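You operate a simulated robot arm through the tools that you are given. There is no shell and no other tool.

You run a simulated robot arm. Do the job below in one go: nothing can be reset, and whatever is moved stays where it is left.

## Task
Prove the yellow cut-out on the pilot bulb.
Fine: strip on, press TRIP so that the bulb dies, press SET so that it shines, strip off again.

The check looks at the end state, three seconds after you hand in, the way a careful person would. Anything else that was tipped, shoved, dropped, spilled or broken makes it a failure.

## Robot
A 7-joint arm with a three-finger gripper, fixed in place. Base frame: the origin is at the foot of the arm, x ahead of it, y to its left, z up; the work surface is at about z = 880. Lengths are in mm, angles in rad, forces in N, time in s.
Its first joint turns from -2.897 to 2.897 rad. Payload 2.69 kg.
The TCP is the grasp point between the finger pads, 30 mm short of the fingertips. In the tool frame z runs along the fingers and y along their closing line. Largest opening 128 mm; the body of the gripper starts 117 mm behind the TCP.
Orientation is that of the tool frame in the base frame, as [roll, pitch, yaw] about the fixed x, y, z axes, in that order (R = Rz(yaw) Ry(pitch) Rx(roll)). With the fingers straight down and closing along the base's y, the tool's x points along the base's -x, its y along +y and its z along -z.

## Interface
- The arm moves only by the tool move_arm. Its argument "steps" is a list of rows, each a list of 7 numbers: the shift along the tool's x, y, z in units of 40 mm (1.0 is 40 mm), then the turn, a rotation vector about the tool's x, y, z in units of 4 degrees (1.0 is 4 degrees), then the closure, from 0 (fully open) to 1 (shut). In form: [[x, y, z, wx, wy, wz, fingers], ...]. A call has 1 to 20 rows; each row shifts and turns the commanded pose from where the row before left it, along the tool's axes as they then stand. A call with a number of a shift or a turn outside -1 to 1 is refused whole. A row lasts 0.2 s, in which the tool goes at most 50 mm and 0.15 rad; a call with a longer step from one row to the next is refused whole, and so is a gripper value outside its range. Where a pose cannot be reached the arm comes as near as it can. A force on the tool above 90 N (or 10 N above the force at the start of the call, whichever is more), or a blocked arm, ends the call early, and 0.2 s more pass. The fingers move at their own pace and stop on an object; they squeeze with about 35 N. The grip force told is the motor's: it shows also when the fingers shut on nothing. Time passes only in rows, and 0.2 s behind the last, so rows that do not move let the fingers close. It gives the time, the measured TCP pose, the force on the tool (base axes), the opening and the grip force at its end, in the units of the frame above (readings bear some noise), with the torque about the TCP (base axes, N m) and any sound that the robot's microphone picked up.
- Cameras (640 x 400 px; columns grow to the right, rows downward): "scene" is fixed at [51.4, 500.4, 1506.7]; the picture's right is [-0.44, -0.90, 0.00], its down [-0.66, 0.33, -0.67] and it looks along [0.60, -0.30, -0.74] (base axes); focal length 315 px, centre (320, 200). "wrist" rides on the gripper at [58, 54, -131] in the tool frame; the picture's right is [-0.68, 0.74, 0.00], its down [-0.62, -0.57, -0.55] and it looks along [-0.40, -0.37, 0.84] (tool axes); focal length 234 px, centre (320, 200).
- grab_frame(camera): a new picture of that camera. It takes no simulated time.
- raise_lower(by): slides the trunk up (or, below 0, down) by that many mm; the arm rides with it, the base frame stays. It gives what a move gives, with no picture.
- pixel_to_xyz(camera, pixels): for up to 12 pixels [column, row] of the newest picture of that camera ("zoom" is the newest enlarged one), the place [x, y, z] in the base frame of the surface seen there, good to about 3 mm. It takes no simulated time.
- inspect(camera, box): a new picture of the part [left, top, right, bottom] of that camera's present view, enlarged. It takes no simulated time.
- job_done(): hands the job in; it is judged then, once.

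Leave the gripper open and the arm clear of the work at the hand-in unless told otherwise.

The tools are called after ">>>" by a JSON object that holds its "op" and its "data". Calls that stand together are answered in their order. move_arm: Moves the arm, as the interface text tells. Its arguments: {"type":"object","properties":{"steps":{"type":"array","items":{"type":"array","items":{"type":"number"}}}},"required":["steps"]} The other tools are called the same way: raise_lower (by) slides the trunk up or down; grab_frame (camera) takes a picture; pixel_to_xyz (camera, pixels) gives the place of the surface under pixels of a picture; inspect (camera, box) takes an enlarged picture of a part of a camera's view; job_done () hands the job in.

At the start:

```text
t: 0.0
tcp_pos: [459.3, 562.8, 1193.6]
ee_rot: [3.14, 0.0, 3.141]
force: [0.3, -0.1, -0.3]
ft_torque: [-0.01, -0.03, 0.0]
gripper_width: 127.8
finger_force: 0.1
trunk travel left (down, up): [-150.0, 200.0]
```

scene: 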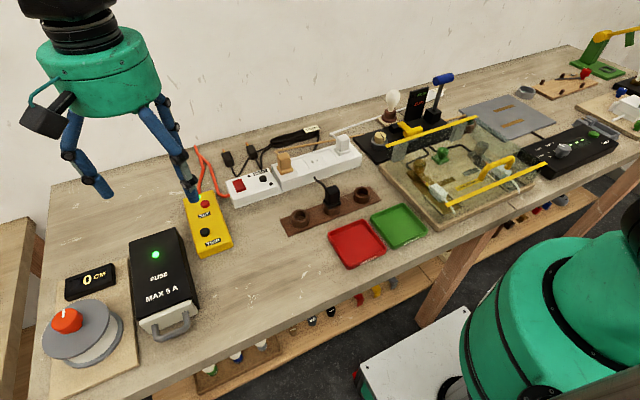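
wrist: 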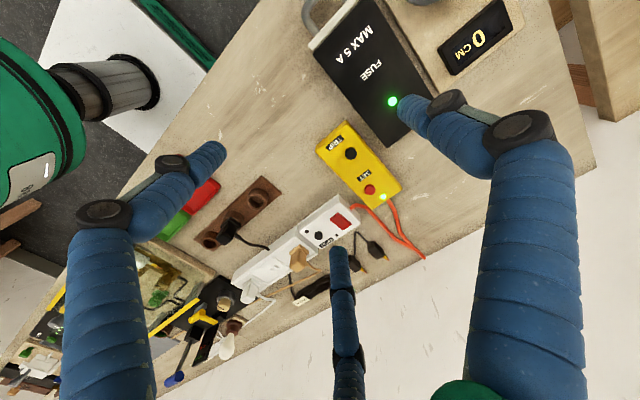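

I see a yellow box with SET and TRIP buttons at about (207,225), a white strip with a red rocker at about (240,186), and a white bulb at about (392,100). I'll look closer at each before doing anything.

>>> {"op": "inspect", "data": {"camera": "scene", "box": [170, 130, 290, 270]}}

>>> {"op": "inspect", "data": {"camera": "scene", "box": [220, 110, 380, 210]}}

>>> {"op": "inspect", "data": {"camera": "scene", "box": [330, 60, 490, 160]}}

>>> {"op": "inspect", "data": {"camera": "wrist", "box": [220, 110, 440, 310]}}

```text
2.86 times, centred on (230, 200) of scene
```

zoom: 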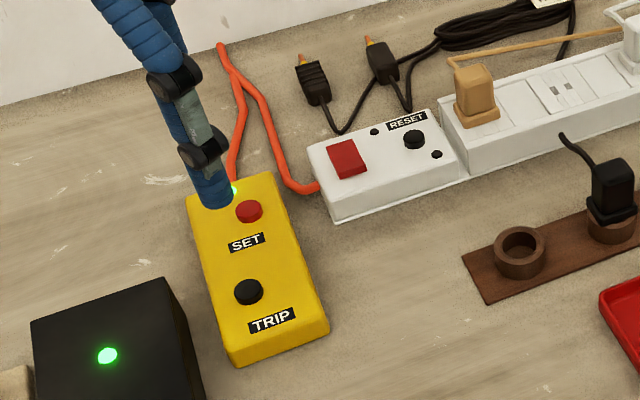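

```text
4.00 times, centred on (300, 160) of scene
```

zoom: 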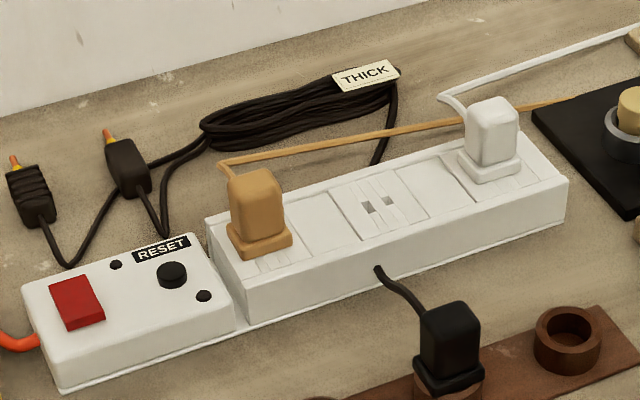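

```text
4.00 times, centred on (410, 110) of scene
```

zoom: 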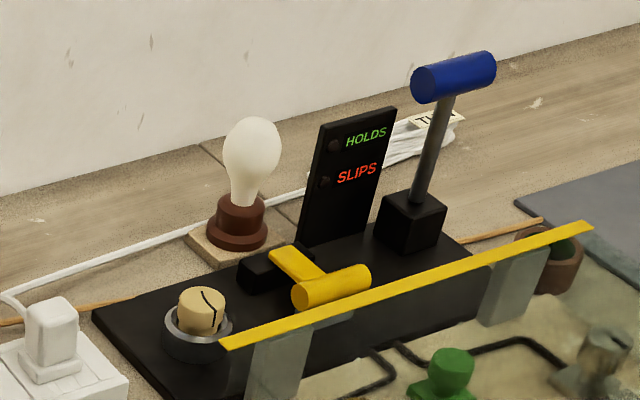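

```text
2.00 times, centred on (330, 210) of wrist
```

zoom: 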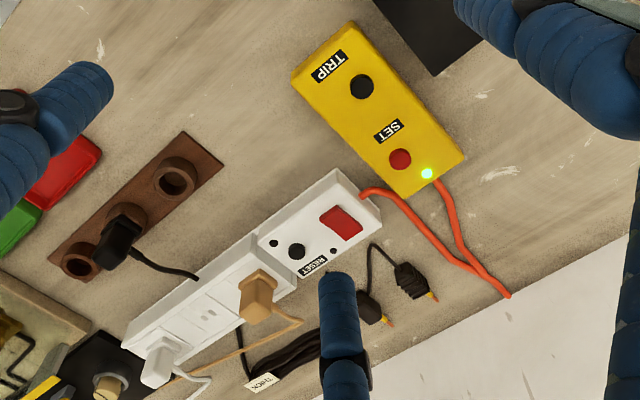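

The strip is fed by the orange cord from the yellow box. The white plug goes to the bulb, and I still need to find where the tan plug's cord goes. Next I'll look at the right-hand part of the bench and get positions for the strip, box and bulb.

>>> {"op": "inspect", "data": {"camera": "scene", "box": [440, 20, 640, 150]}}

>>> {"op": "inspect", "data": {"camera": "scene", "box": [360, 90, 560, 220]}}

>>> {"op": "inspect", "data": {"camera": "scene", "box": [222, 165, 282, 210]}}

>>> {"op": "grab_frame", "data": {"camera": "scene"}}

```text
3.08 times, centred on (540, 85) of scene
```

zoom: 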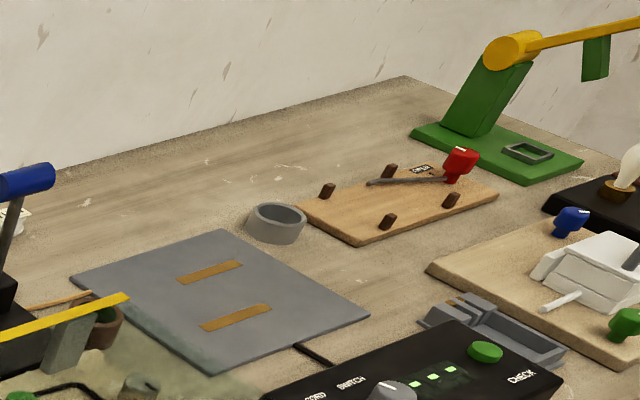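

```text
3.08 times, centred on (460, 155) of scene
```

zoom: 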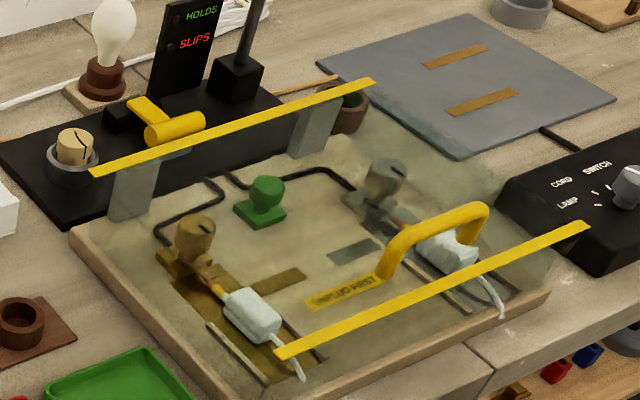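

```text
8.89 times, centred on (252, 188) of scene
```

zoom: 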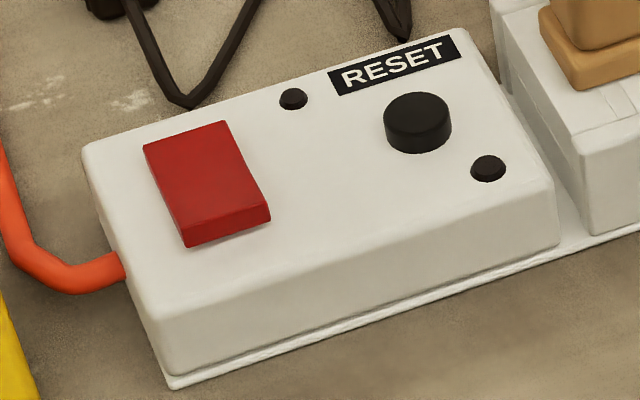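

```text
taken
```

scene: 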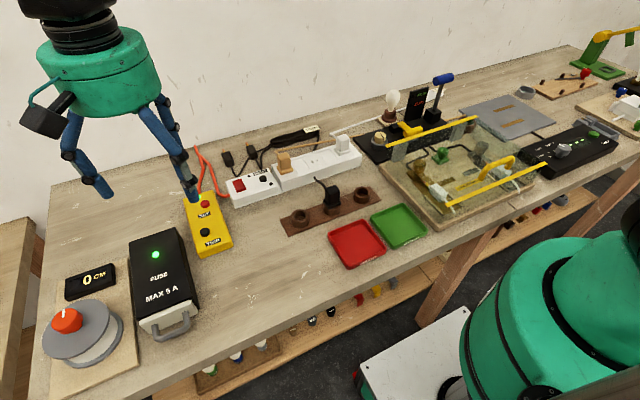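

The rocker's near edge, low in the picture, stands up, so that's the end to press for ON. I'll measure positions from the last zoom: rocker corners, RESET and the lamps. I'll do the yellow box from the scene frame.

>>> {"op": "pixel_to_xyz", "data": {"camera": "zoom", "pixels": [[148, 148], [225, 128], [268, 205], [188, 228], [205, 180], [230, 213], [415, 108], [100, 165], [480, 45], [540, 225], [170, 370], [120, 265]]}}

>>> {"op": "pixel_to_xyz", "data": {"camera": "scene", "pixels": [[205, 204], [205, 231], [205, 216], [212, 240], [187, 210], [213, 194], [231, 243], [198, 256], [392, 100], [155, 255], [284, 160], [343, 143]]}}

```text
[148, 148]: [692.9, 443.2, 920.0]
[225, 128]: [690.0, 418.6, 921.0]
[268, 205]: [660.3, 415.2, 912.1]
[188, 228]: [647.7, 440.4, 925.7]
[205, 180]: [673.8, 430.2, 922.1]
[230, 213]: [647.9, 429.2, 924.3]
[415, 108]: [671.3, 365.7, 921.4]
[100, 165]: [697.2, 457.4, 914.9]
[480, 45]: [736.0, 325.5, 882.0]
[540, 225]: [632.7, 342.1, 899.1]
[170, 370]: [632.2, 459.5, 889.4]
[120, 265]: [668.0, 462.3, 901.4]
```

```text
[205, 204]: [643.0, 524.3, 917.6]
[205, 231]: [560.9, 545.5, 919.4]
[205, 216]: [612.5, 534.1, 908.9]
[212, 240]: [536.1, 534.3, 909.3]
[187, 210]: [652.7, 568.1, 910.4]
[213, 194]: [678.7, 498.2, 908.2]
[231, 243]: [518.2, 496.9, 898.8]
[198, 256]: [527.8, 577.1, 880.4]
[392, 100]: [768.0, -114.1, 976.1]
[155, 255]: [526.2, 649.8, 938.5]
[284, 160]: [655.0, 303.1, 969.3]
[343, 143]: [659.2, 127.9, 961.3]
```

Rocker: the raised end is near (650, 428, 925) and the low end near x 692. On the yellow box, SET is at about (643, 524, 918) and TRIP at about (561, 545, 919). I'll shut the fingers where they are, well above everything, and check how the tips look in the wrist picture.

>>> {"op": "move_arm", "data": {"steps": [[0, 0, 0, 0, 0, 0, 1], [0, 0, 0, 0, 0, 0, 1], [0, 0, 0, 0, 0, 0, 1]]}}

>>> {"op": "grab_frame", "data": {"camera": "wrist"}}

>>> {"op": "grab_frame", "data": {"camera": "scene"}}

```text
t: 0.8
tcp_pos: [458.7, 561.8, 1193.1]
ee_rot: [3.14, 0.001, -3.141]
force: [0.1, 0.5, 0.2]
ft_torque: [0.02, 0.01, 0.02]
gripper_width: 2.2
finger_force: 31.7
trunk travel left (down, up): [-150.0, 200.0]
```

```text
taken
```

wrist: 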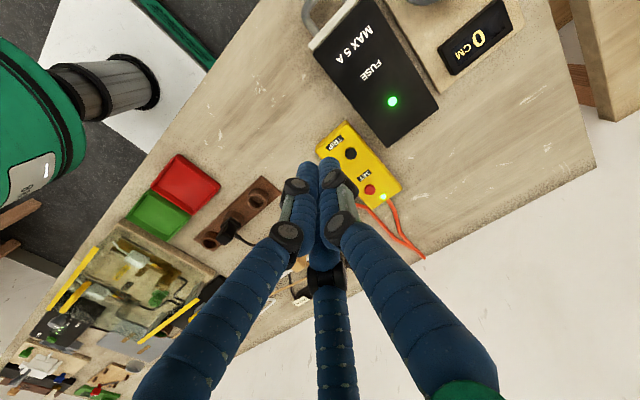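

```text
taken
```

scene: 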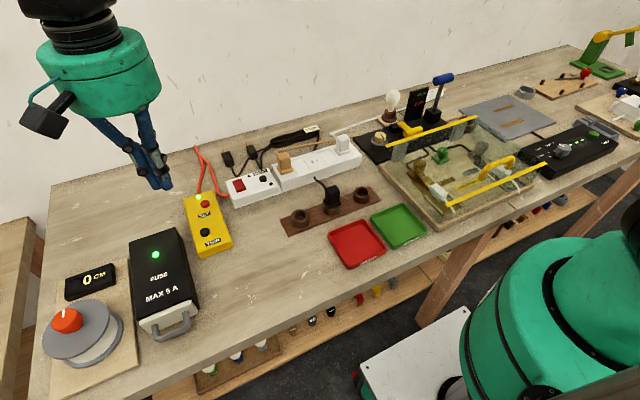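

Shut, the three drawn fingers bunch up at about (320,168) in the wrist picture, roughly 25 mm across. The way across to the rocker's raised end is free at this height, so I'll go above it and then down to TCP z of about 1010, with the tips at 980.

>>> {"op": "move_arm", "data": {"steps": [[-0.8, -0.556, 0, 0, 0, 0, 1], [-0.8, -0.556, 0, 0, 0, 0, 1], [-0.8, -0.556, 0, 0, 0, 0, 1], [-0.8, -0.556, 0, 0, 0, 0, 1], [-0.8, -0.556, 0, 0, 0, 0, 1], [-0.8, -0.556, 0, 0, 0, 0, 1], [0, 0, 0.8, 0, 0, 0, 1], [0, 0, 0.8, 0, 0, 0, 1], [0, 0, 0.8, 0, 0, 0, 1], [0, 0, 0.8, 0, 0, 0, 1], [0, 0, 0.8, 0, 0, 0, 1], [0, 0, 0.6, 0, 0, 0, 1], [0, 0, 0, 0, 0, 0, 1]]}}

>>> {"op": "grab_frame", "data": {"camera": "wrist"}}

>>> {"op": "grab_frame", "data": {"camera": "scene"}}

```text
t: 3.6
tcp_pos: [651.4, 429.8, 1009.8]
ee_rot: [3.141, 0.0, 3.141]
force: [0.3, -0.6, -0.3]
ft_torque: [-0.02, 0.03, -0.01]
gripper_width: 2.2
finger_force: 31.1
trunk travel left (down, up): [-150.0, 200.0]
```

```text
taken
```

wrist: 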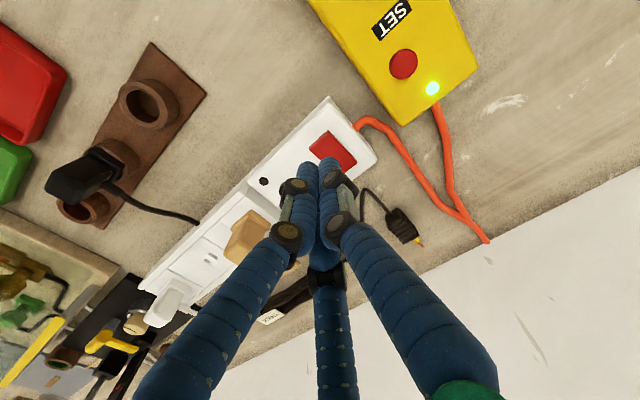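

```text
taken
```

scene: 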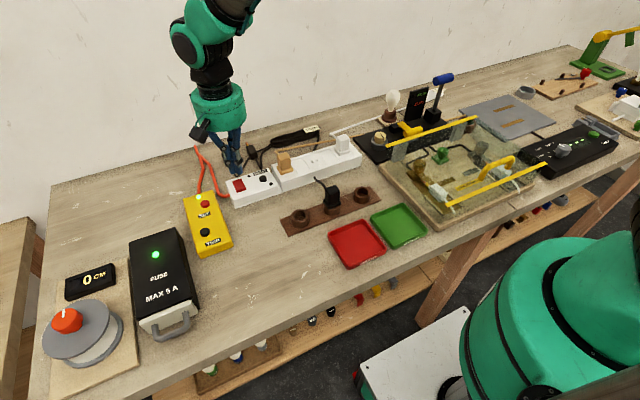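

The tips hover over the strip. I'll re-measure the rocker from this closer wrist view, with its corners at around (310,148), (328,132) and (356,158).

>>> {"op": "inspect", "data": {"camera": "wrist", "box": [250, 90, 410, 190]}}

>>> {"op": "inspect", "data": {"camera": "scene", "box": [190, 120, 290, 220]}}

>>> {"op": "pixel_to_xyz", "data": {"camera": "wrist", "pixels": [[312, 147], [328, 134], [352, 158], [343, 165], [318, 142], [330, 150], [345, 155], [263, 181], [330, 100], [374, 158]]}}

```text
4.00 times, centred on (330, 140) of wrist
```

zoom: 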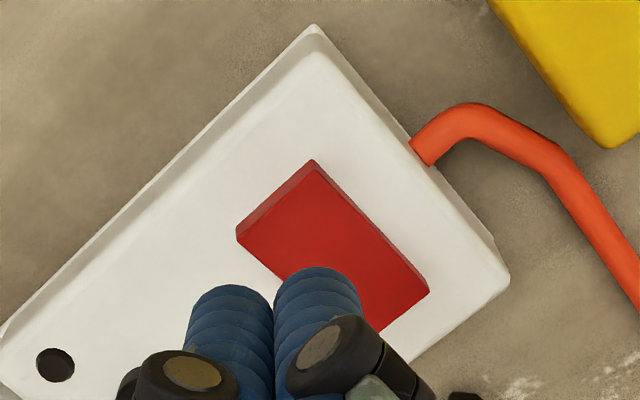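

```text
4.00 times, centred on (240, 170) of scene
```

zoom: 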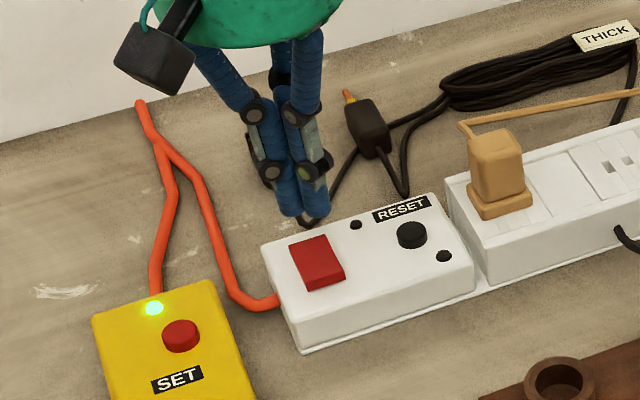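

```text
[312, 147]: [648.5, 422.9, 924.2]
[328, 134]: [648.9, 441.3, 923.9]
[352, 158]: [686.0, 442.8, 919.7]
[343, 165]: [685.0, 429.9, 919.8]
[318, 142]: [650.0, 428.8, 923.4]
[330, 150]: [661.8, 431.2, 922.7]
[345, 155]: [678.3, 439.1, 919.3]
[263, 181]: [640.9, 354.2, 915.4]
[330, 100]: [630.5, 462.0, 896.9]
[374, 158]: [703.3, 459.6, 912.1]
```

The raised end is at x 648–655, y 416–443, z about 924, and the TCP at (651.4, 429.8) is right over it. I'll go down fast to TCP z of about 962, then creep in 2 mm rows to about 950 and read the force.

>>> {"op": "move_arm", "data": {"steps": [[0, 0, 0.5, 0, 0, 0, 1], [0, 0, 0.5, 0, 0, 0, 1], [0, 0, 0.2, 0, 0, 0, 1], [0, 0, 0.05, 0, 0, 0, 1], [0, 0, 0.05, 0, 0, 0, 1], [0, 0, 0.05, 0, 0, 0, 1], [0, 0, 0.05, 0, 0, 0, 1], [0, 0, 0.05, 0, 0, 0, 1], [0, 0, 0.05, 0, 0, 0, 1]]}}

>>> {"op": "inspect", "data": {"camera": "scene", "box": [190, 120, 290, 220]}}

>>> {"op": "inspect", "data": {"camera": "scene", "box": [330, 60, 490, 160]}}

```text
t: 5.6
tcp_pos: [649.9, 427.8, 950.2]
ee_rot: [3.141, 0.0, 3.142]
force: [0.4, -0.1, 0.5]
ft_torque: [0.0, -0.01, 0.01]
gripper_width: 2.2
finger_force: 31.2
trunk travel left (down, up): [-150.0, 200.0]
```

```text
4.00 times, centred on (240, 170) of scene
```

zoom: 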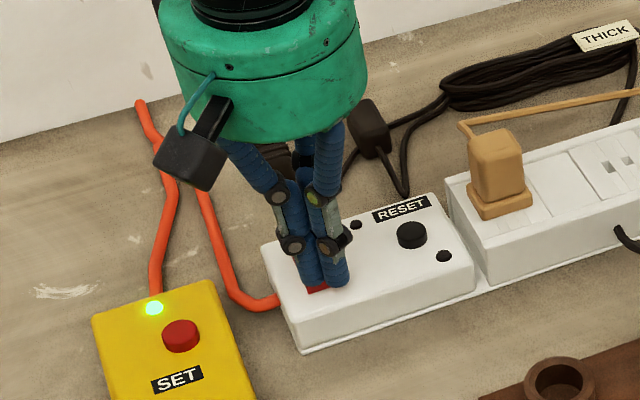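

```text
4.00 times, centred on (410, 110) of scene
```

zoom: 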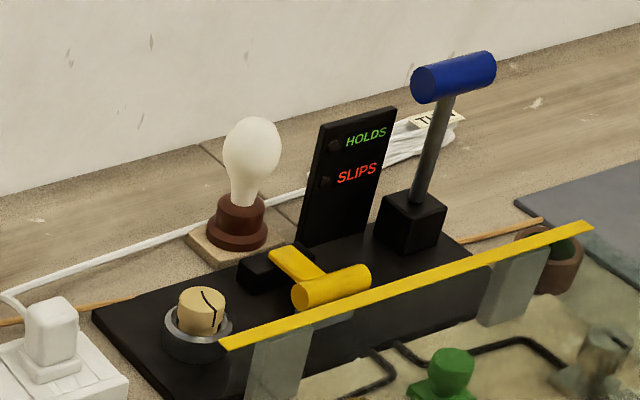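

At TCP z 950 I still read almost no force, the strip lamps are dark and so is the bulb. I'll creep on down in 1.5 mm rows, a few at a time.

>>> {"op": "move_arm", "data": {"steps": [[0, 0, 0.04, 0, 0, 0, 1], [0, 0, 0.04, 0, 0, 0, 1], [0, 0, 0, 0, 0, 0, 1]]}}

>>> {"op": "inspect", "data": {"camera": "scene", "box": [190, 120, 290, 220]}}

>>> {"op": "inspect", "data": {"camera": "wrist", "box": [250, 90, 410, 190]}}

```text
t: 6.4
tcp_pos: [652.2, 427.7, 949.2]
ee_rot: [3.141, 0.001, -3.141]
force: [-4.7, -3.8, 20.8]
ft_torque: [-0.21, -0.19, -0.1]
gripper_width: 1.8
finger_force: 31.7
trunk travel left (down, up): [-150.0, 200.0]
```

```text
4.00 times, centred on (240, 170) of scene
```

zoom: 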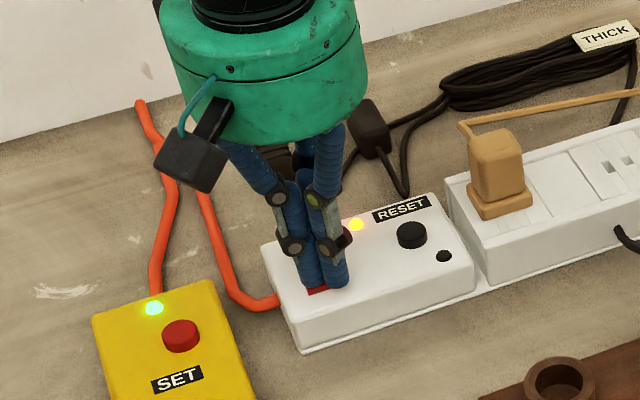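

```text
4.00 times, centred on (330, 140) of wrist
```

zoom: 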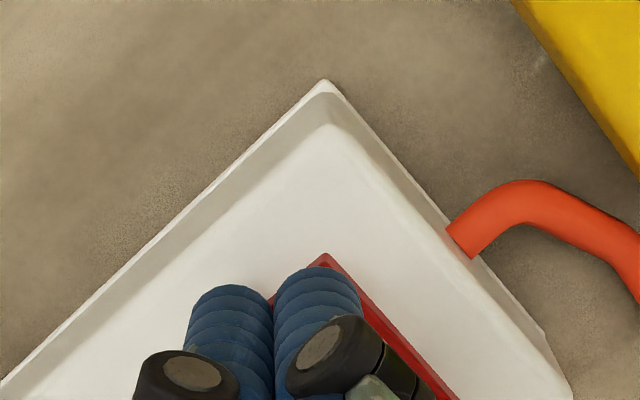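

I read 20.8 N upward and the strip's lamp at zoom (356,224) now glows, so the strip is on. I'll lift straight up to clear it and look at the bulb.

>>> {"op": "move_arm", "data": {"steps": [[0, 0, -0.3, 0, 0, 0, 1], [0, 0, -0.6, 0, 0, 0, 1], [0, 0, -0.6, 0, 0, 0, 1]]}}

>>> {"op": "grab_frame", "data": {"camera": "scene"}}

>>> {"op": "inspect", "data": {"camera": "scene", "box": [330, 60, 490, 160]}}

>>> {"op": "inspect", "data": {"camera": "scene", "box": [190, 120, 290, 220]}}

```text
t: 7.2
tcp_pos: [651.0, 428.0, 1007.5]
ee_rot: [-3.141, 0.0, 3.142]
force: [-0.4, -0.2, -0.6]
ft_torque: [0.0, -0.01, 0.03]
gripper_width: 2.2
finger_force: 31.4
trunk travel left (down, up): [-150.0, 200.0]
```

```text
taken
```

scene: 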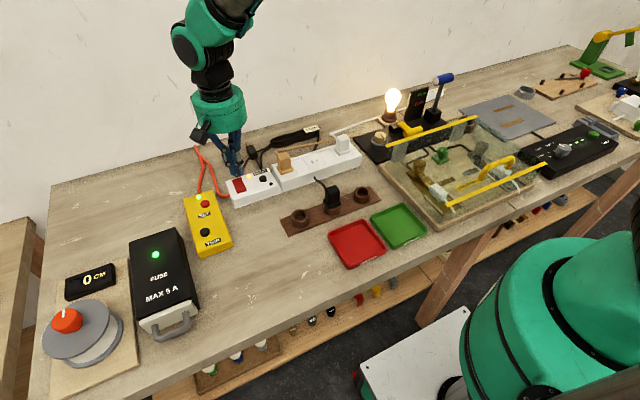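

```text
4.00 times, centred on (410, 110) of scene
```

zoom: 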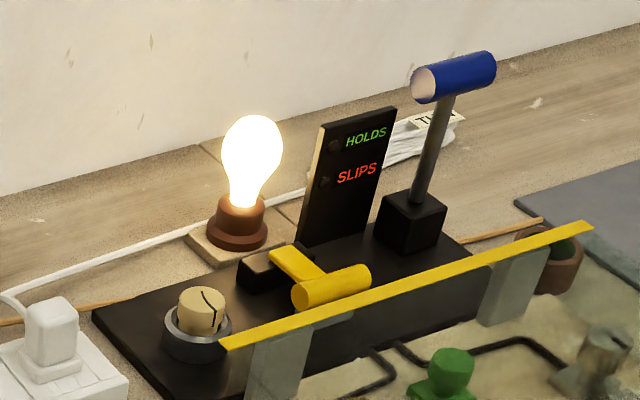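

```text
4.00 times, centred on (240, 170) of scene
```

zoom: 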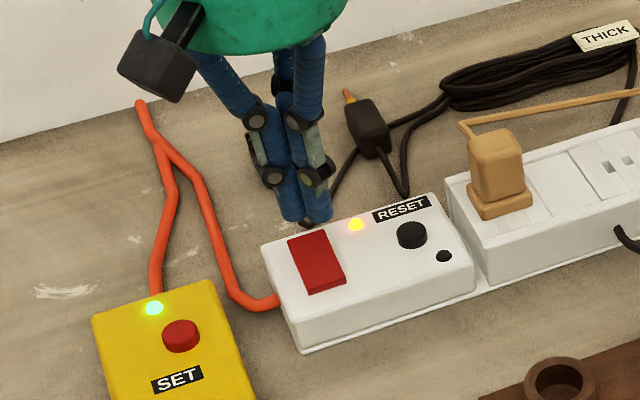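

The bulb shines and the strip lamp is on. Next is TRIP, so I'll measure both buttons on the yellow box more closely in a zoom.

>>> {"op": "inspect", "data": {"camera": "scene", "box": [175, 185, 247, 265]}}

```text
5.00 times, centred on (211, 225) of scene
```

zoom: 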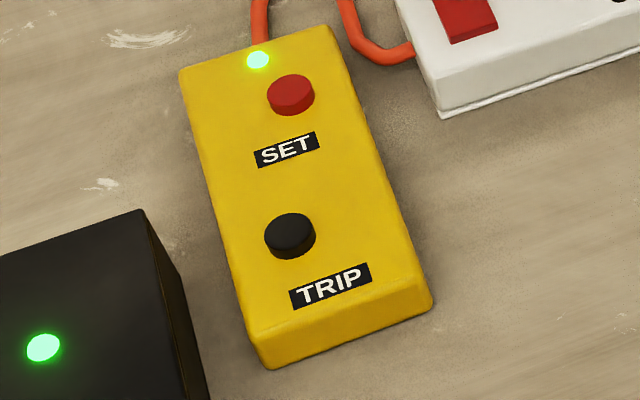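

The black TRIP button top is at zoom (289,230) and the red SET top at (290,90). I'll take several points on each cap and on the case.

>>> {"op": "pixel_to_xyz", "data": {"camera": "zoom", "pixels": [[289, 230], [275, 230], [303, 230], [289, 222], [289, 238], [290, 90], [278, 90], [302, 90], [290, 82], [290, 98], [230, 200], [345, 200]]}}

```text
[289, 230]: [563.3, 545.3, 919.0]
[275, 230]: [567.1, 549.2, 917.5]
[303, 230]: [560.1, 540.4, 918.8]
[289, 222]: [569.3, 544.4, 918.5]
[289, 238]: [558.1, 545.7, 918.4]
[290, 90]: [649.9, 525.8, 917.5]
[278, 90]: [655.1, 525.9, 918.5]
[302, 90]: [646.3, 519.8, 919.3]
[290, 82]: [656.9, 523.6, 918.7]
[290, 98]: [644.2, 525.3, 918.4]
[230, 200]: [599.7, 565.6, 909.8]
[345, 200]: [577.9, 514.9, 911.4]
```

TRIP cap centre is about (563, 545, 918.5), SET about (650, 524, 918.5). I'll move across from (651, 428) to over TRIP at tip height about 977, which clears the fuse box top at about 938. Then I'll go down to TCP z of about 967 and check alignment.

>>> {"op": "move_arm", "data": {"steps": [[0.55, 0.728, 0, 0, 0, 0, 1], [0.55, 0.728, 0, 0, 0, 0, 1], [0.55, 0.728, 0, 0, 0, 0, 1], [0.55, 0.728, 0, 0, 0, 0, 1], [0, 0, 0.5, 0, 0, 0, 1], [0, 0, 0.5, 0, 0, 0, 1], [0, 0, 0, 0, 0, 0, 1]]}}

>>> {"op": "grab_frame", "data": {"camera": "wrist"}}

>>> {"op": "inspect", "data": {"camera": "scene", "box": [155, 165, 265, 265]}}

```text
t: 8.8
tcp_pos: [562.7, 546.1, 965.9]
ee_rot: [-3.141, 0.0, 3.141]
force: [0.2, 1.1, 0.6]
ft_torque: [-0.03, 0.06, -0.05]
gripper_width: 2.1
finger_force: 31.8
trunk travel left (down, up): [-150.0, 200.0]
```

```text
taken
```

wrist: 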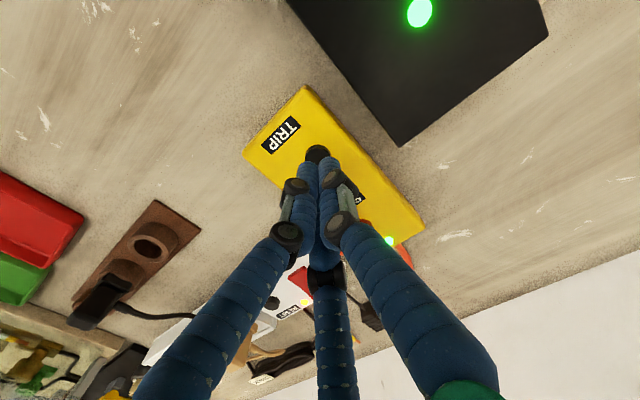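

```text
4.00 times, centred on (210, 215) of scene
```

zoom: 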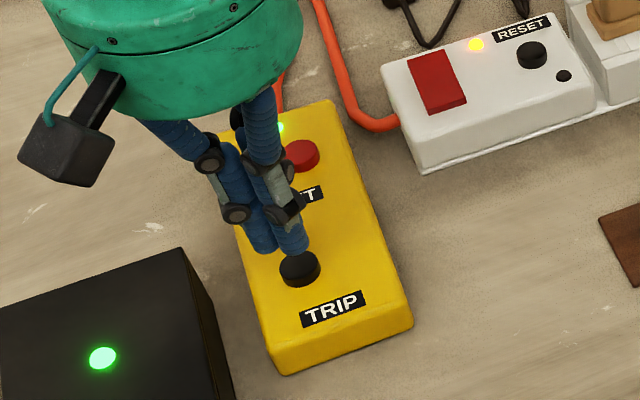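

The tips are centred over the black TRIP cap. I'll go down to TCP z of about 952 and creep in 1.5 mm rows to about 946.

>>> {"op": "move_arm", "data": {"steps": [[0, 0, 0.2, 0, 0, 0, 1], [0, 0, 0.15, 0, 0, 0, 1], [0, 0, 0.04, 0, 0, 0, 1], [0, 0, 0.04, 0, 0, 0, 1], [0, 0, 0.04, 0, 0, 0, 1], [0, 0, 0, 0, 0, 0, 1]]}}

>>> {"op": "grab_frame", "data": {"camera": "scene"}}

>>> {"op": "inspect", "data": {"camera": "scene", "box": [155, 165, 265, 265]}}

```text
t: 10.2
tcp_pos: [562.7, 545.3, 948.8]
ee_rot: [-3.141, -0.001, 3.139]
force: [-1.1, -0.3, -0.2]
ft_torque: [0.0, 0.02, 0.02]
gripper_width: 2.1
finger_force: 30.8
trunk travel left (down, up): [-150.0, 200.0]
```

```text
taken
```

scene: 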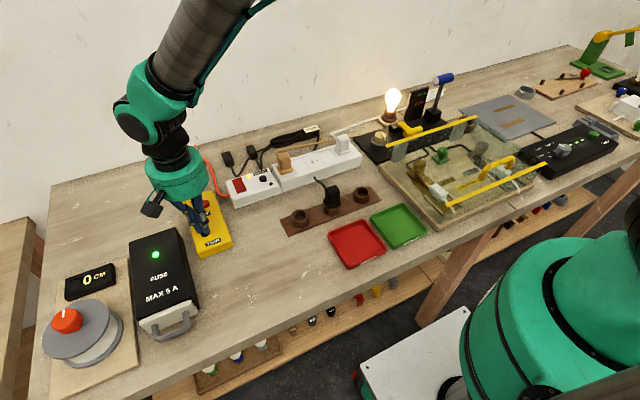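

```text
4.00 times, centred on (210, 215) of scene
```

zoom: 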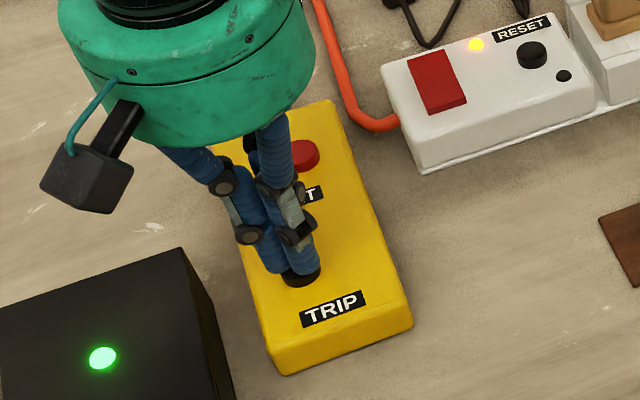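

There's no contact force yet at TCP z 948.8, and the bulb is still lit. I'll carry on down in 1.5 mm rows.

>>> {"op": "move_arm", "data": {"steps": [[0, 0, 0.04, 0, 0, 0, 1], [0, 0, 0.04, 0, 0, 0, 1], [0, 0, 0, 0, 0, 0, 1]]}}

>>> {"op": "grab_frame", "data": {"camera": "scene"}}

>>> {"op": "inspect", "data": {"camera": "scene", "box": [155, 165, 265, 265]}}

```text
t: 11.0
tcp_pos: [563.9, 544.7, 943.6]
ee_rot: [-3.142, 0.0, -3.141]
force: [1.0, 0.1, 0.0]
ft_torque: [-0.01, 0.03, 0.02]
gripper_width: 2.1
finger_force: 31.7
trunk travel left (down, up): [-150.0, 200.0]
```

```text
taken
```

scene: 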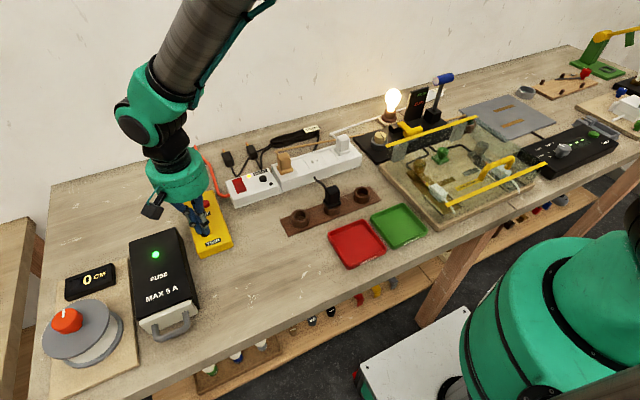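

```text
4.00 times, centred on (210, 215) of scene
```

zoom: 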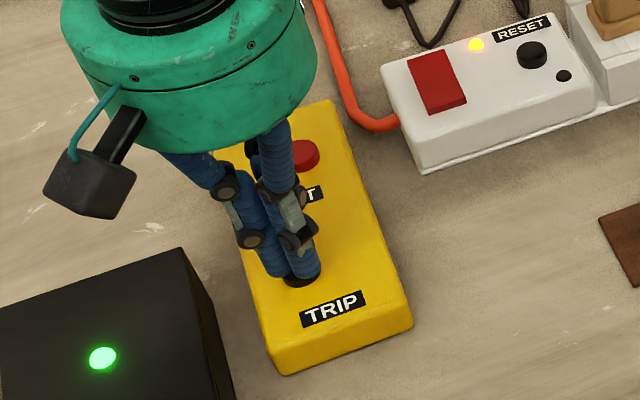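

Still about 0 N at TCP z 943.6 and the bulb is lit. The cap is either very soft or just sinking, so I'll go on by 1.2 mm rows.

>>> {"op": "move_arm", "data": {"steps": [[0, 0, 0.03, 0, 0, 0, 1], [0, 0, 0.03, 0, 0, 0, 1], [0, 0, 0, 0, 0, 0, 1]]}}

>>> {"op": "grab_frame", "data": {"camera": "scene"}}

>>> {"op": "inspect", "data": {"camera": "scene", "box": [155, 165, 265, 265]}}

```text
t: 11.8
tcp_pos: [562.9, 545.1, 942.2]
ee_rot: [3.14, 0.0, 3.141]
force: [0.5, 0.0, 1.4]
ft_torque: [-0.02, -0.01, 0.01]
gripper_width: 5.8
finger_force: 32.1
trunk travel left (down, up): [-150.0, 200.0]
heard: click
```

```text
taken
```

scene: 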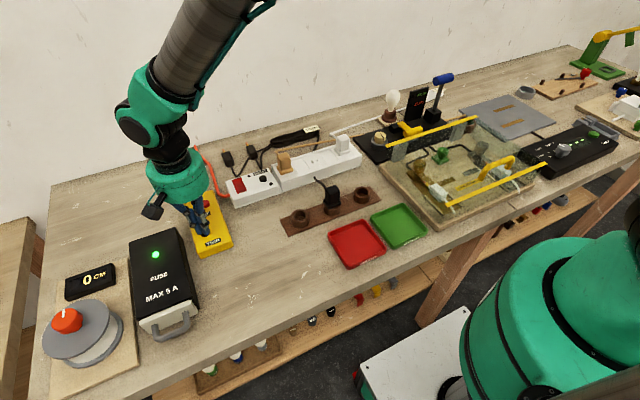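

```text
4.00 times, centred on (210, 215) of scene
```

zoom: 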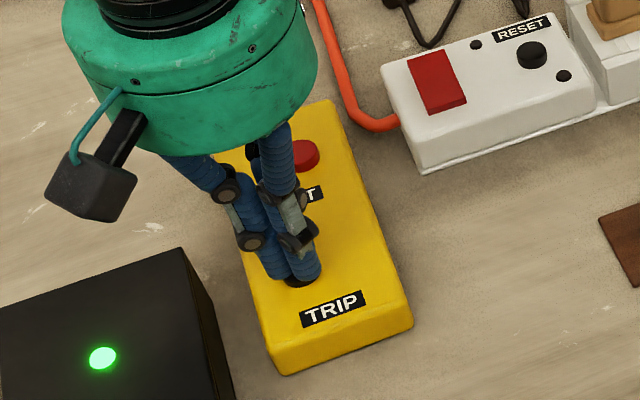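

I heard a click, and the bulb and the strip lamp went dark, so TRIP worked. The opening reads 5.8 mm, so the fingertips spread a little on the cap. I'll lift straight up and check that nothing comes along.

>>> {"op": "move_arm", "data": {"steps": [[0, 0, -0.15, 0, 0, 0, 1], [0, 0, -0.3, 0, 0, 0, 1], [0, 0, -0.6, 0, 0, 0, 1], [0, 0, 0, 0, 0, 0, 1]]}}

>>> {"op": "grab_frame", "data": {"camera": "scene"}}

>>> {"op": "inspect", "data": {"camera": "scene", "box": [155, 165, 265, 265]}}

>>> {"op": "inspect", "data": {"camera": "scene", "box": [330, 60, 490, 160]}}

```text
t: 12.8
tcp_pos: [563.6, 545.5, 985.1]
ee_rot: [3.14, -0.002, -3.14]
force: [0.2, -0.6, 0.4]
ft_torque: [0.04, -0.02, 0.01]
gripper_width: 2.0
finger_force: 31.5
trunk travel left (down, up): [-150.0, 200.0]
```

```text
taken
```

scene: 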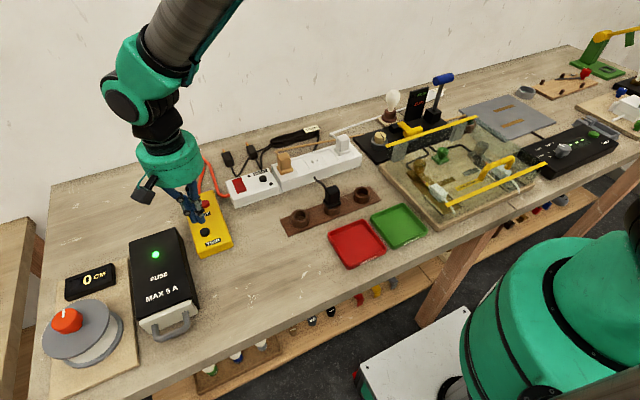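

```text
4.00 times, centred on (210, 215) of scene
```

zoom: 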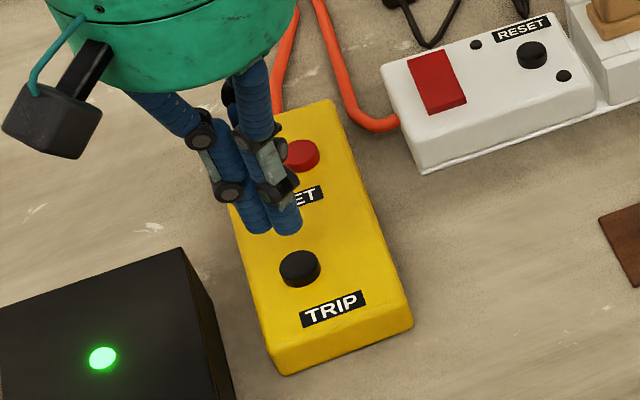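

```text
4.00 times, centred on (410, 110) of scene
```

zoom: 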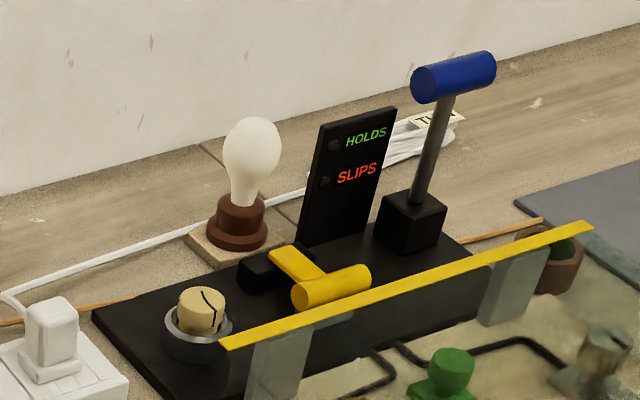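

The bulb is dead, the cap has popped back up and the box hasn't moved. Now I'll go over to SET at about (650, 524), keeping the tips at 955, then down to TCP z of about 965.

>>> {"op": "move_arm", "data": {"steps": [[-0.72, -0.18, 0, 0, 0, 0, 1], [-0.72, -0.18, 0, 0, 0, 0, 1], [-0.72, -0.18, 0, 0, 0, 0, 1], [0, 0, 0.5, 0, 0, 0, 1], [0, 0, 0, 0, 0, 0, 1]]}}

>>> {"op": "grab_frame", "data": {"camera": "wrist"}}

>>> {"op": "inspect", "data": {"camera": "scene", "box": [155, 165, 265, 265]}}

```text
t: 14.0
tcp_pos: [649.1, 523.3, 963.4]
ee_rot: [3.141, 0.0, 3.141]
force: [-0.8, 1.1, 0.0]
ft_torque: [-0.02, 0.03, 0.0]
gripper_width: 2.1
finger_force: 31.9
trunk travel left (down, up): [-150.0, 200.0]
```

```text
taken
```

wrist: 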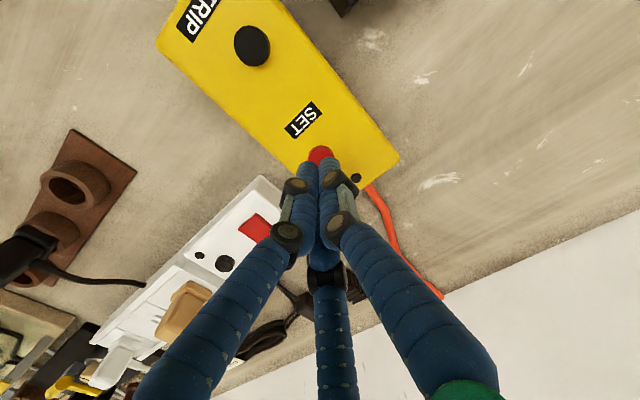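

```text
4.00 times, centred on (210, 215) of scene
```

zoom: 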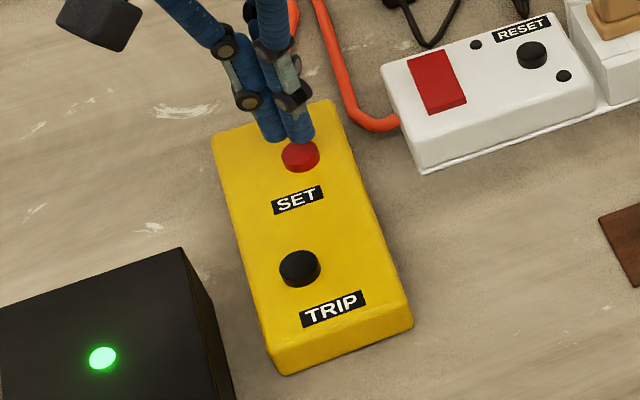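

The tips sit over the red SET cap, and the box's lamp is out. I'll go down to TCP z of about 946, then creep in 1.2 mm rows to about 941.5, as TRIP needed.

>>> {"op": "move_arm", "data": {"steps": [[0, 0, 0.25, 0, 0, 0, 1], [0, 0, 0.1, 0, 0, 0, 1], [0, 0, 0.06, 0, 0, 0, 1], [0, 0, 0.03, 0, 0, 0, 1], [0, 0, 0.03, 0, 0, 0, 1], [0, 0, 0.03, 0, 0, 0, 1], [0, 0, 0, 0, 0, 0, 1]]}}

>>> {"op": "grab_frame", "data": {"camera": "scene"}}

>>> {"op": "inspect", "data": {"camera": "scene", "box": [155, 165, 265, 265]}}

```text
t: 15.6
tcp_pos: [649.0, 524.0, 943.8]
ee_rot: [3.141, 0.001, 3.141]
force: [0.5, 0.2, 1.0]
ft_torque: [-0.02, 0.0, 0.0]
gripper_width: 6.0
finger_force: 31.4
trunk travel left (down, up): [-150.0, 200.0]
```

```text
taken
```

scene: 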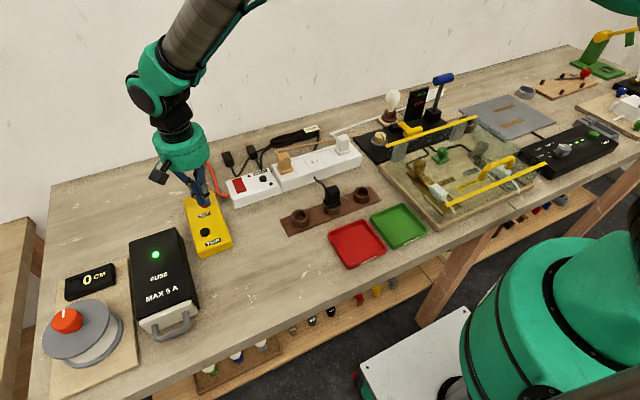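

```text
4.00 times, centred on (210, 215) of scene
```

zoom: 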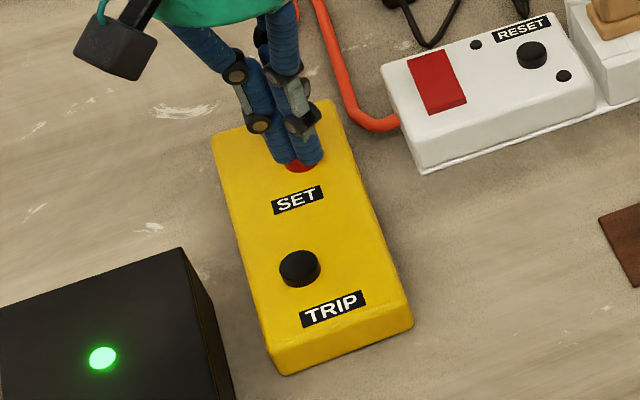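

The tips rest on the cap (opening 6.0 mm, about 1 N) at TCP z 943.8. There's no click yet and the bulb is dark. I'll press on by 1.2 mm rows.

>>> {"op": "move_arm", "data": {"steps": [[0, 0, 0.03, 0, 0, 0, 1], [0, 0, 0.03, 0, 0, 0, 1], [0, 0, 0, 0, 0, 0, 1]]}}

>>> {"op": "grab_frame", "data": {"camera": "scene"}}

>>> {"op": "inspect", "data": {"camera": "scene", "box": [155, 165, 265, 265]}}

```text
t: 16.4
tcp_pos: [650.2, 523.9, 941.6]
ee_rot: [-3.141, -0.001, -3.141]
force: [-1.3, 1.0, 2.1]
ft_torque: [0.04, 0.01, -0.02]
gripper_width: 6.1
finger_force: 31.3
trunk travel left (down, up): [-150.0, 200.0]
heard: click
```

```text
taken
```

scene: 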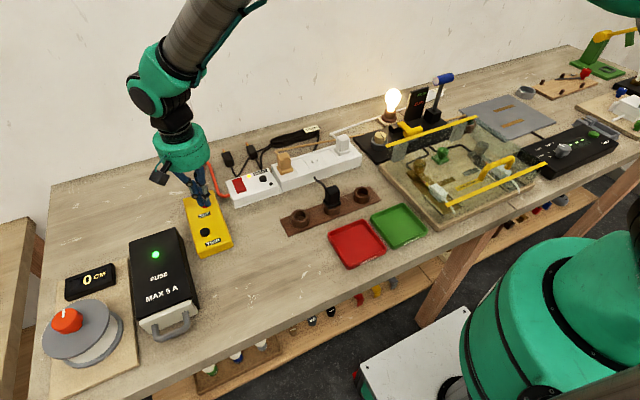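

```text
4.00 times, centred on (210, 215) of scene
```

zoom: 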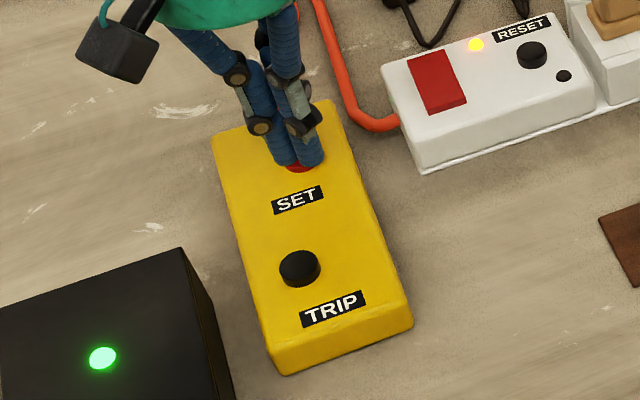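

A click, and the bulb shines again with the strip lamp on. I'll lift off SET and confirm it stays lit with the finger away.

>>> {"op": "move_arm", "data": {"steps": [[0, 0, -0.15, 0, 0, 0, 1], [0, 0, -0.4, 0, 0, 0, 1], [0, 0, -0.8, 0, 0, 0, 1], [0, 0, -0.3, 0, 0, 0, 1], [0, 0, 0, 0, 0, 0, 1]]}}

>>> {"op": "grab_frame", "data": {"camera": "scene"}}

>>> {"op": "inspect", "data": {"camera": "scene", "box": [222, 165, 282, 210]}}

>>> {"op": "pixel_to_xyz", "data": {"camera": "zoom", "pixels": [[148, 148], [225, 128], [190, 140], [200, 160], [215, 180], [230, 200], [260, 210], [190, 235]]}}

```text
t: 17.6
tcp_pos: [649.0, 523.3, 1005.3]
ee_rot: [3.14, -0.001, -3.141]
force: [0.1, 0.1, 0.6]
ft_torque: [0.0, -0.01, 0.02]
gripper_width: 1.9
finger_force: 31.6
trunk travel left (down, up): [-150.0, 200.0]
```

```text
taken
```

scene: 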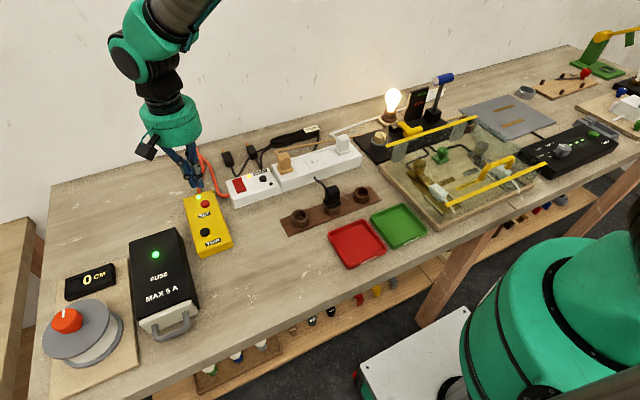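

```text
8.89 times, centred on (252, 188) of scene
```

zoom: 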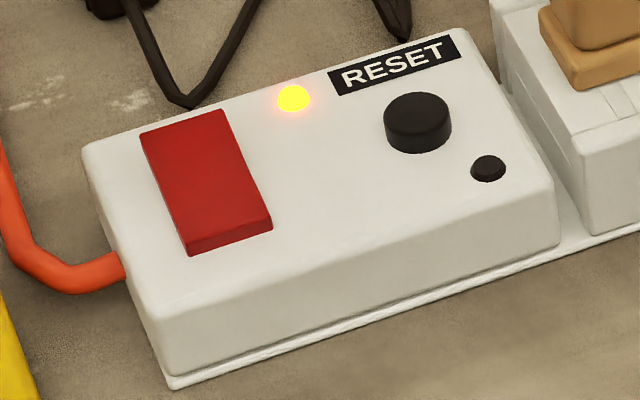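

```text
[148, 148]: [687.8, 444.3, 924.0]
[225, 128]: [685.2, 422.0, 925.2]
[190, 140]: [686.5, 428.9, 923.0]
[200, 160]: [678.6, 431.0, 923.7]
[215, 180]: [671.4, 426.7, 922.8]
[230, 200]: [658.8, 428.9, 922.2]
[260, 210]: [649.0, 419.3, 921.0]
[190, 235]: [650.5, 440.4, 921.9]
```

The bulb stays lit with SET released. The rocker's far end, x about 687 and y about 431, now stands up at z about 925, so that's the OFF end. I'll move over it with the tips at about 975, clear of RESET at y 366, then down to TCP z of about 965.

>>> {"op": "move_arm", "data": {"steps": [[-0.31, -0.77, 0, 0, 0, 0, 1], [-0.31, -0.77, 0, 0, 0, 0, 1], [-0.31, -0.77, 0, 0, 0, 0, 1], [0, 0, 0.5, 0, 0, 0, 1], [0, 0, 0.5, 0, 0, 0, 1], [0, 0, 0, 0, 0, 0, 1]]}}

>>> {"op": "inspect", "data": {"camera": "wrist", "box": [250, 90, 410, 190]}}

>>> {"op": "inspect", "data": {"camera": "scene", "box": [190, 120, 290, 220]}}

```text
t: 19.0
tcp_pos: [688.6, 430.8, 967.4]
ee_rot: [-3.141, -0.001, -3.14]
force: [-0.3, 0.2, -0.6]
ft_torque: [-0.01, 0.02, 0.0]
gripper_width: 1.8
finger_force: 31.2
trunk travel left (down, up): [-150.0, 200.0]
```

```text
4.00 times, centred on (330, 140) of wrist
```

zoom: 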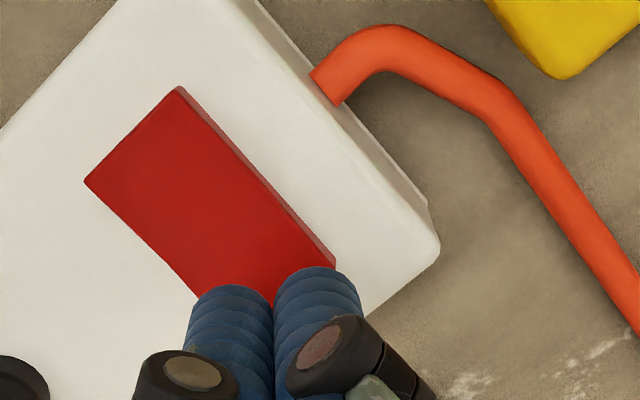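

```text
4.00 times, centred on (240, 170) of scene
```

zoom: 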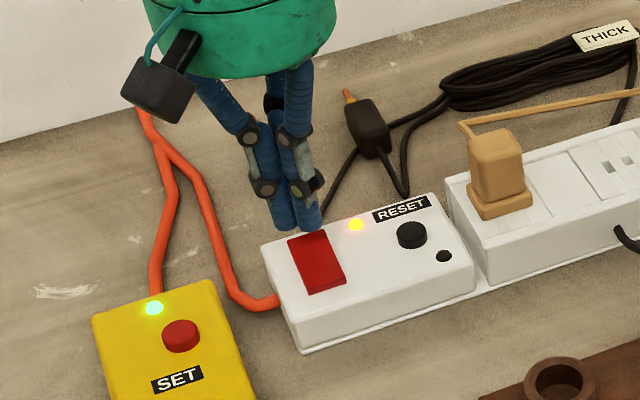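

The tips are over the rocker's far edge but slightly overhanging it. I'll shift 3 mm back onto the rocker, go down to TCP z of about 953, then creep in 1.5 mm rows to about 947.5.

>>> {"op": "move_arm", "data": {"steps": [[0.08, 0, 0.2, 0, 0, 0, 1], [0, 0, 0.15, 0, 0, 0, 1], [0, 0, 0.04, 0, 0, 0, 1], [0, 0, 0.04, 0, 0, 0, 1], [0, 0, 0.04, 0, 0, 0, 1], [0, 0, 0, 0, 0, 0, 1]]}}

>>> {"op": "grab_frame", "data": {"camera": "scene"}}

>>> {"op": "inspect", "data": {"camera": "scene", "box": [190, 120, 290, 220]}}

```text
t: 20.4
tcp_pos: [684.7, 430.6, 949.4]
ee_rot: [3.14, 0.0, -3.14]
force: [0.6, 3.0, 11.0]
ft_torque: [-0.03, 0.11, 0.0]
gripper_width: 2.0
finger_force: 31.7
trunk travel left (down, up): [-150.0, 200.0]
```

```text
taken
```

scene: 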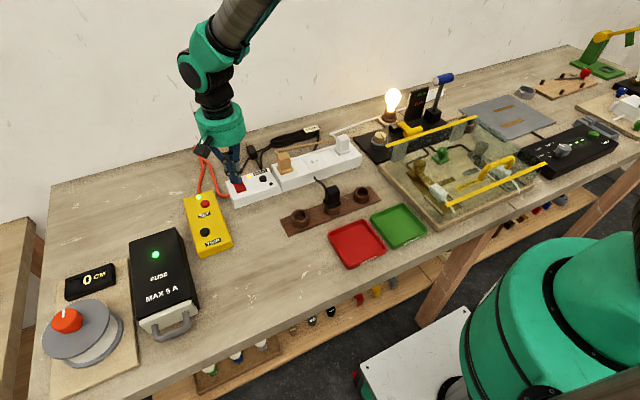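

```text
4.00 times, centred on (240, 170) of scene
```

zoom: 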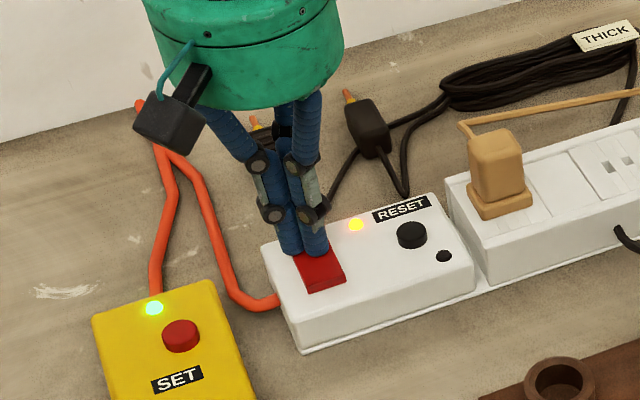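

Contact reads 11 N, and the strip lamp and bulb are still on, so the rocker hasn't tipped over yet. I'll press on by 1.2 mm rows.

>>> {"op": "move_arm", "data": {"steps": [[0, 0, 0.03, 0, 0, 0, 1], [0, 0, 0.03, 0, 0, 0, 1], [0, 0, 0, 0, 0, 0, 1]]}}

>>> {"op": "grab_frame", "data": {"camera": "scene"}}

>>> {"op": "inspect", "data": {"camera": "scene", "box": [190, 120, 290, 220]}}

```text
t: 21.2
tcp_pos: [684.1, 431.8, 949.1]
ee_rot: [3.139, 0.004, 3.141]
force: [0.2, 1.4, 39.8]
ft_torque: [-0.21, 0.6, -0.08]
gripper_width: 2.1
finger_force: 30.8
trunk travel left (down, up): [-150.0, 200.0]
```

```text
taken
```

scene: 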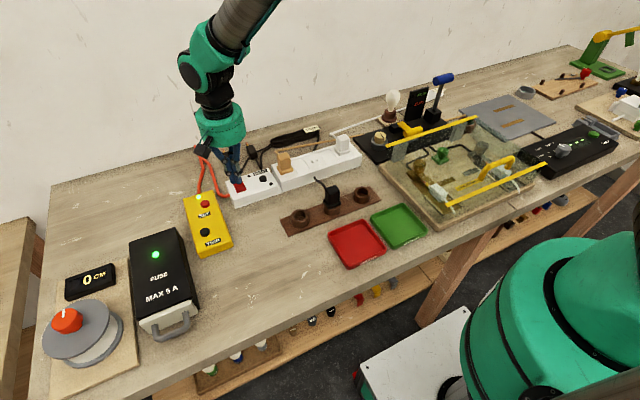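

```text
4.00 times, centred on (240, 170) of scene
```

zoom: 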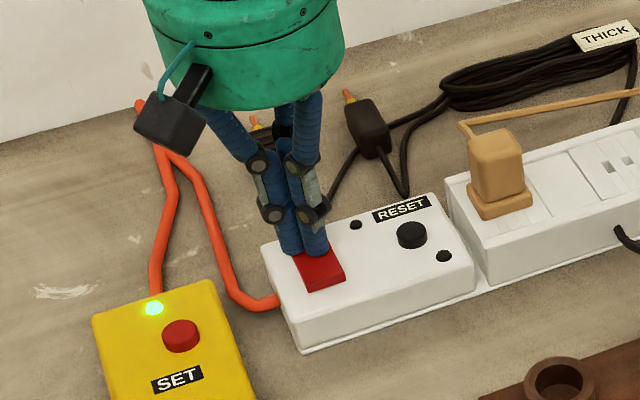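

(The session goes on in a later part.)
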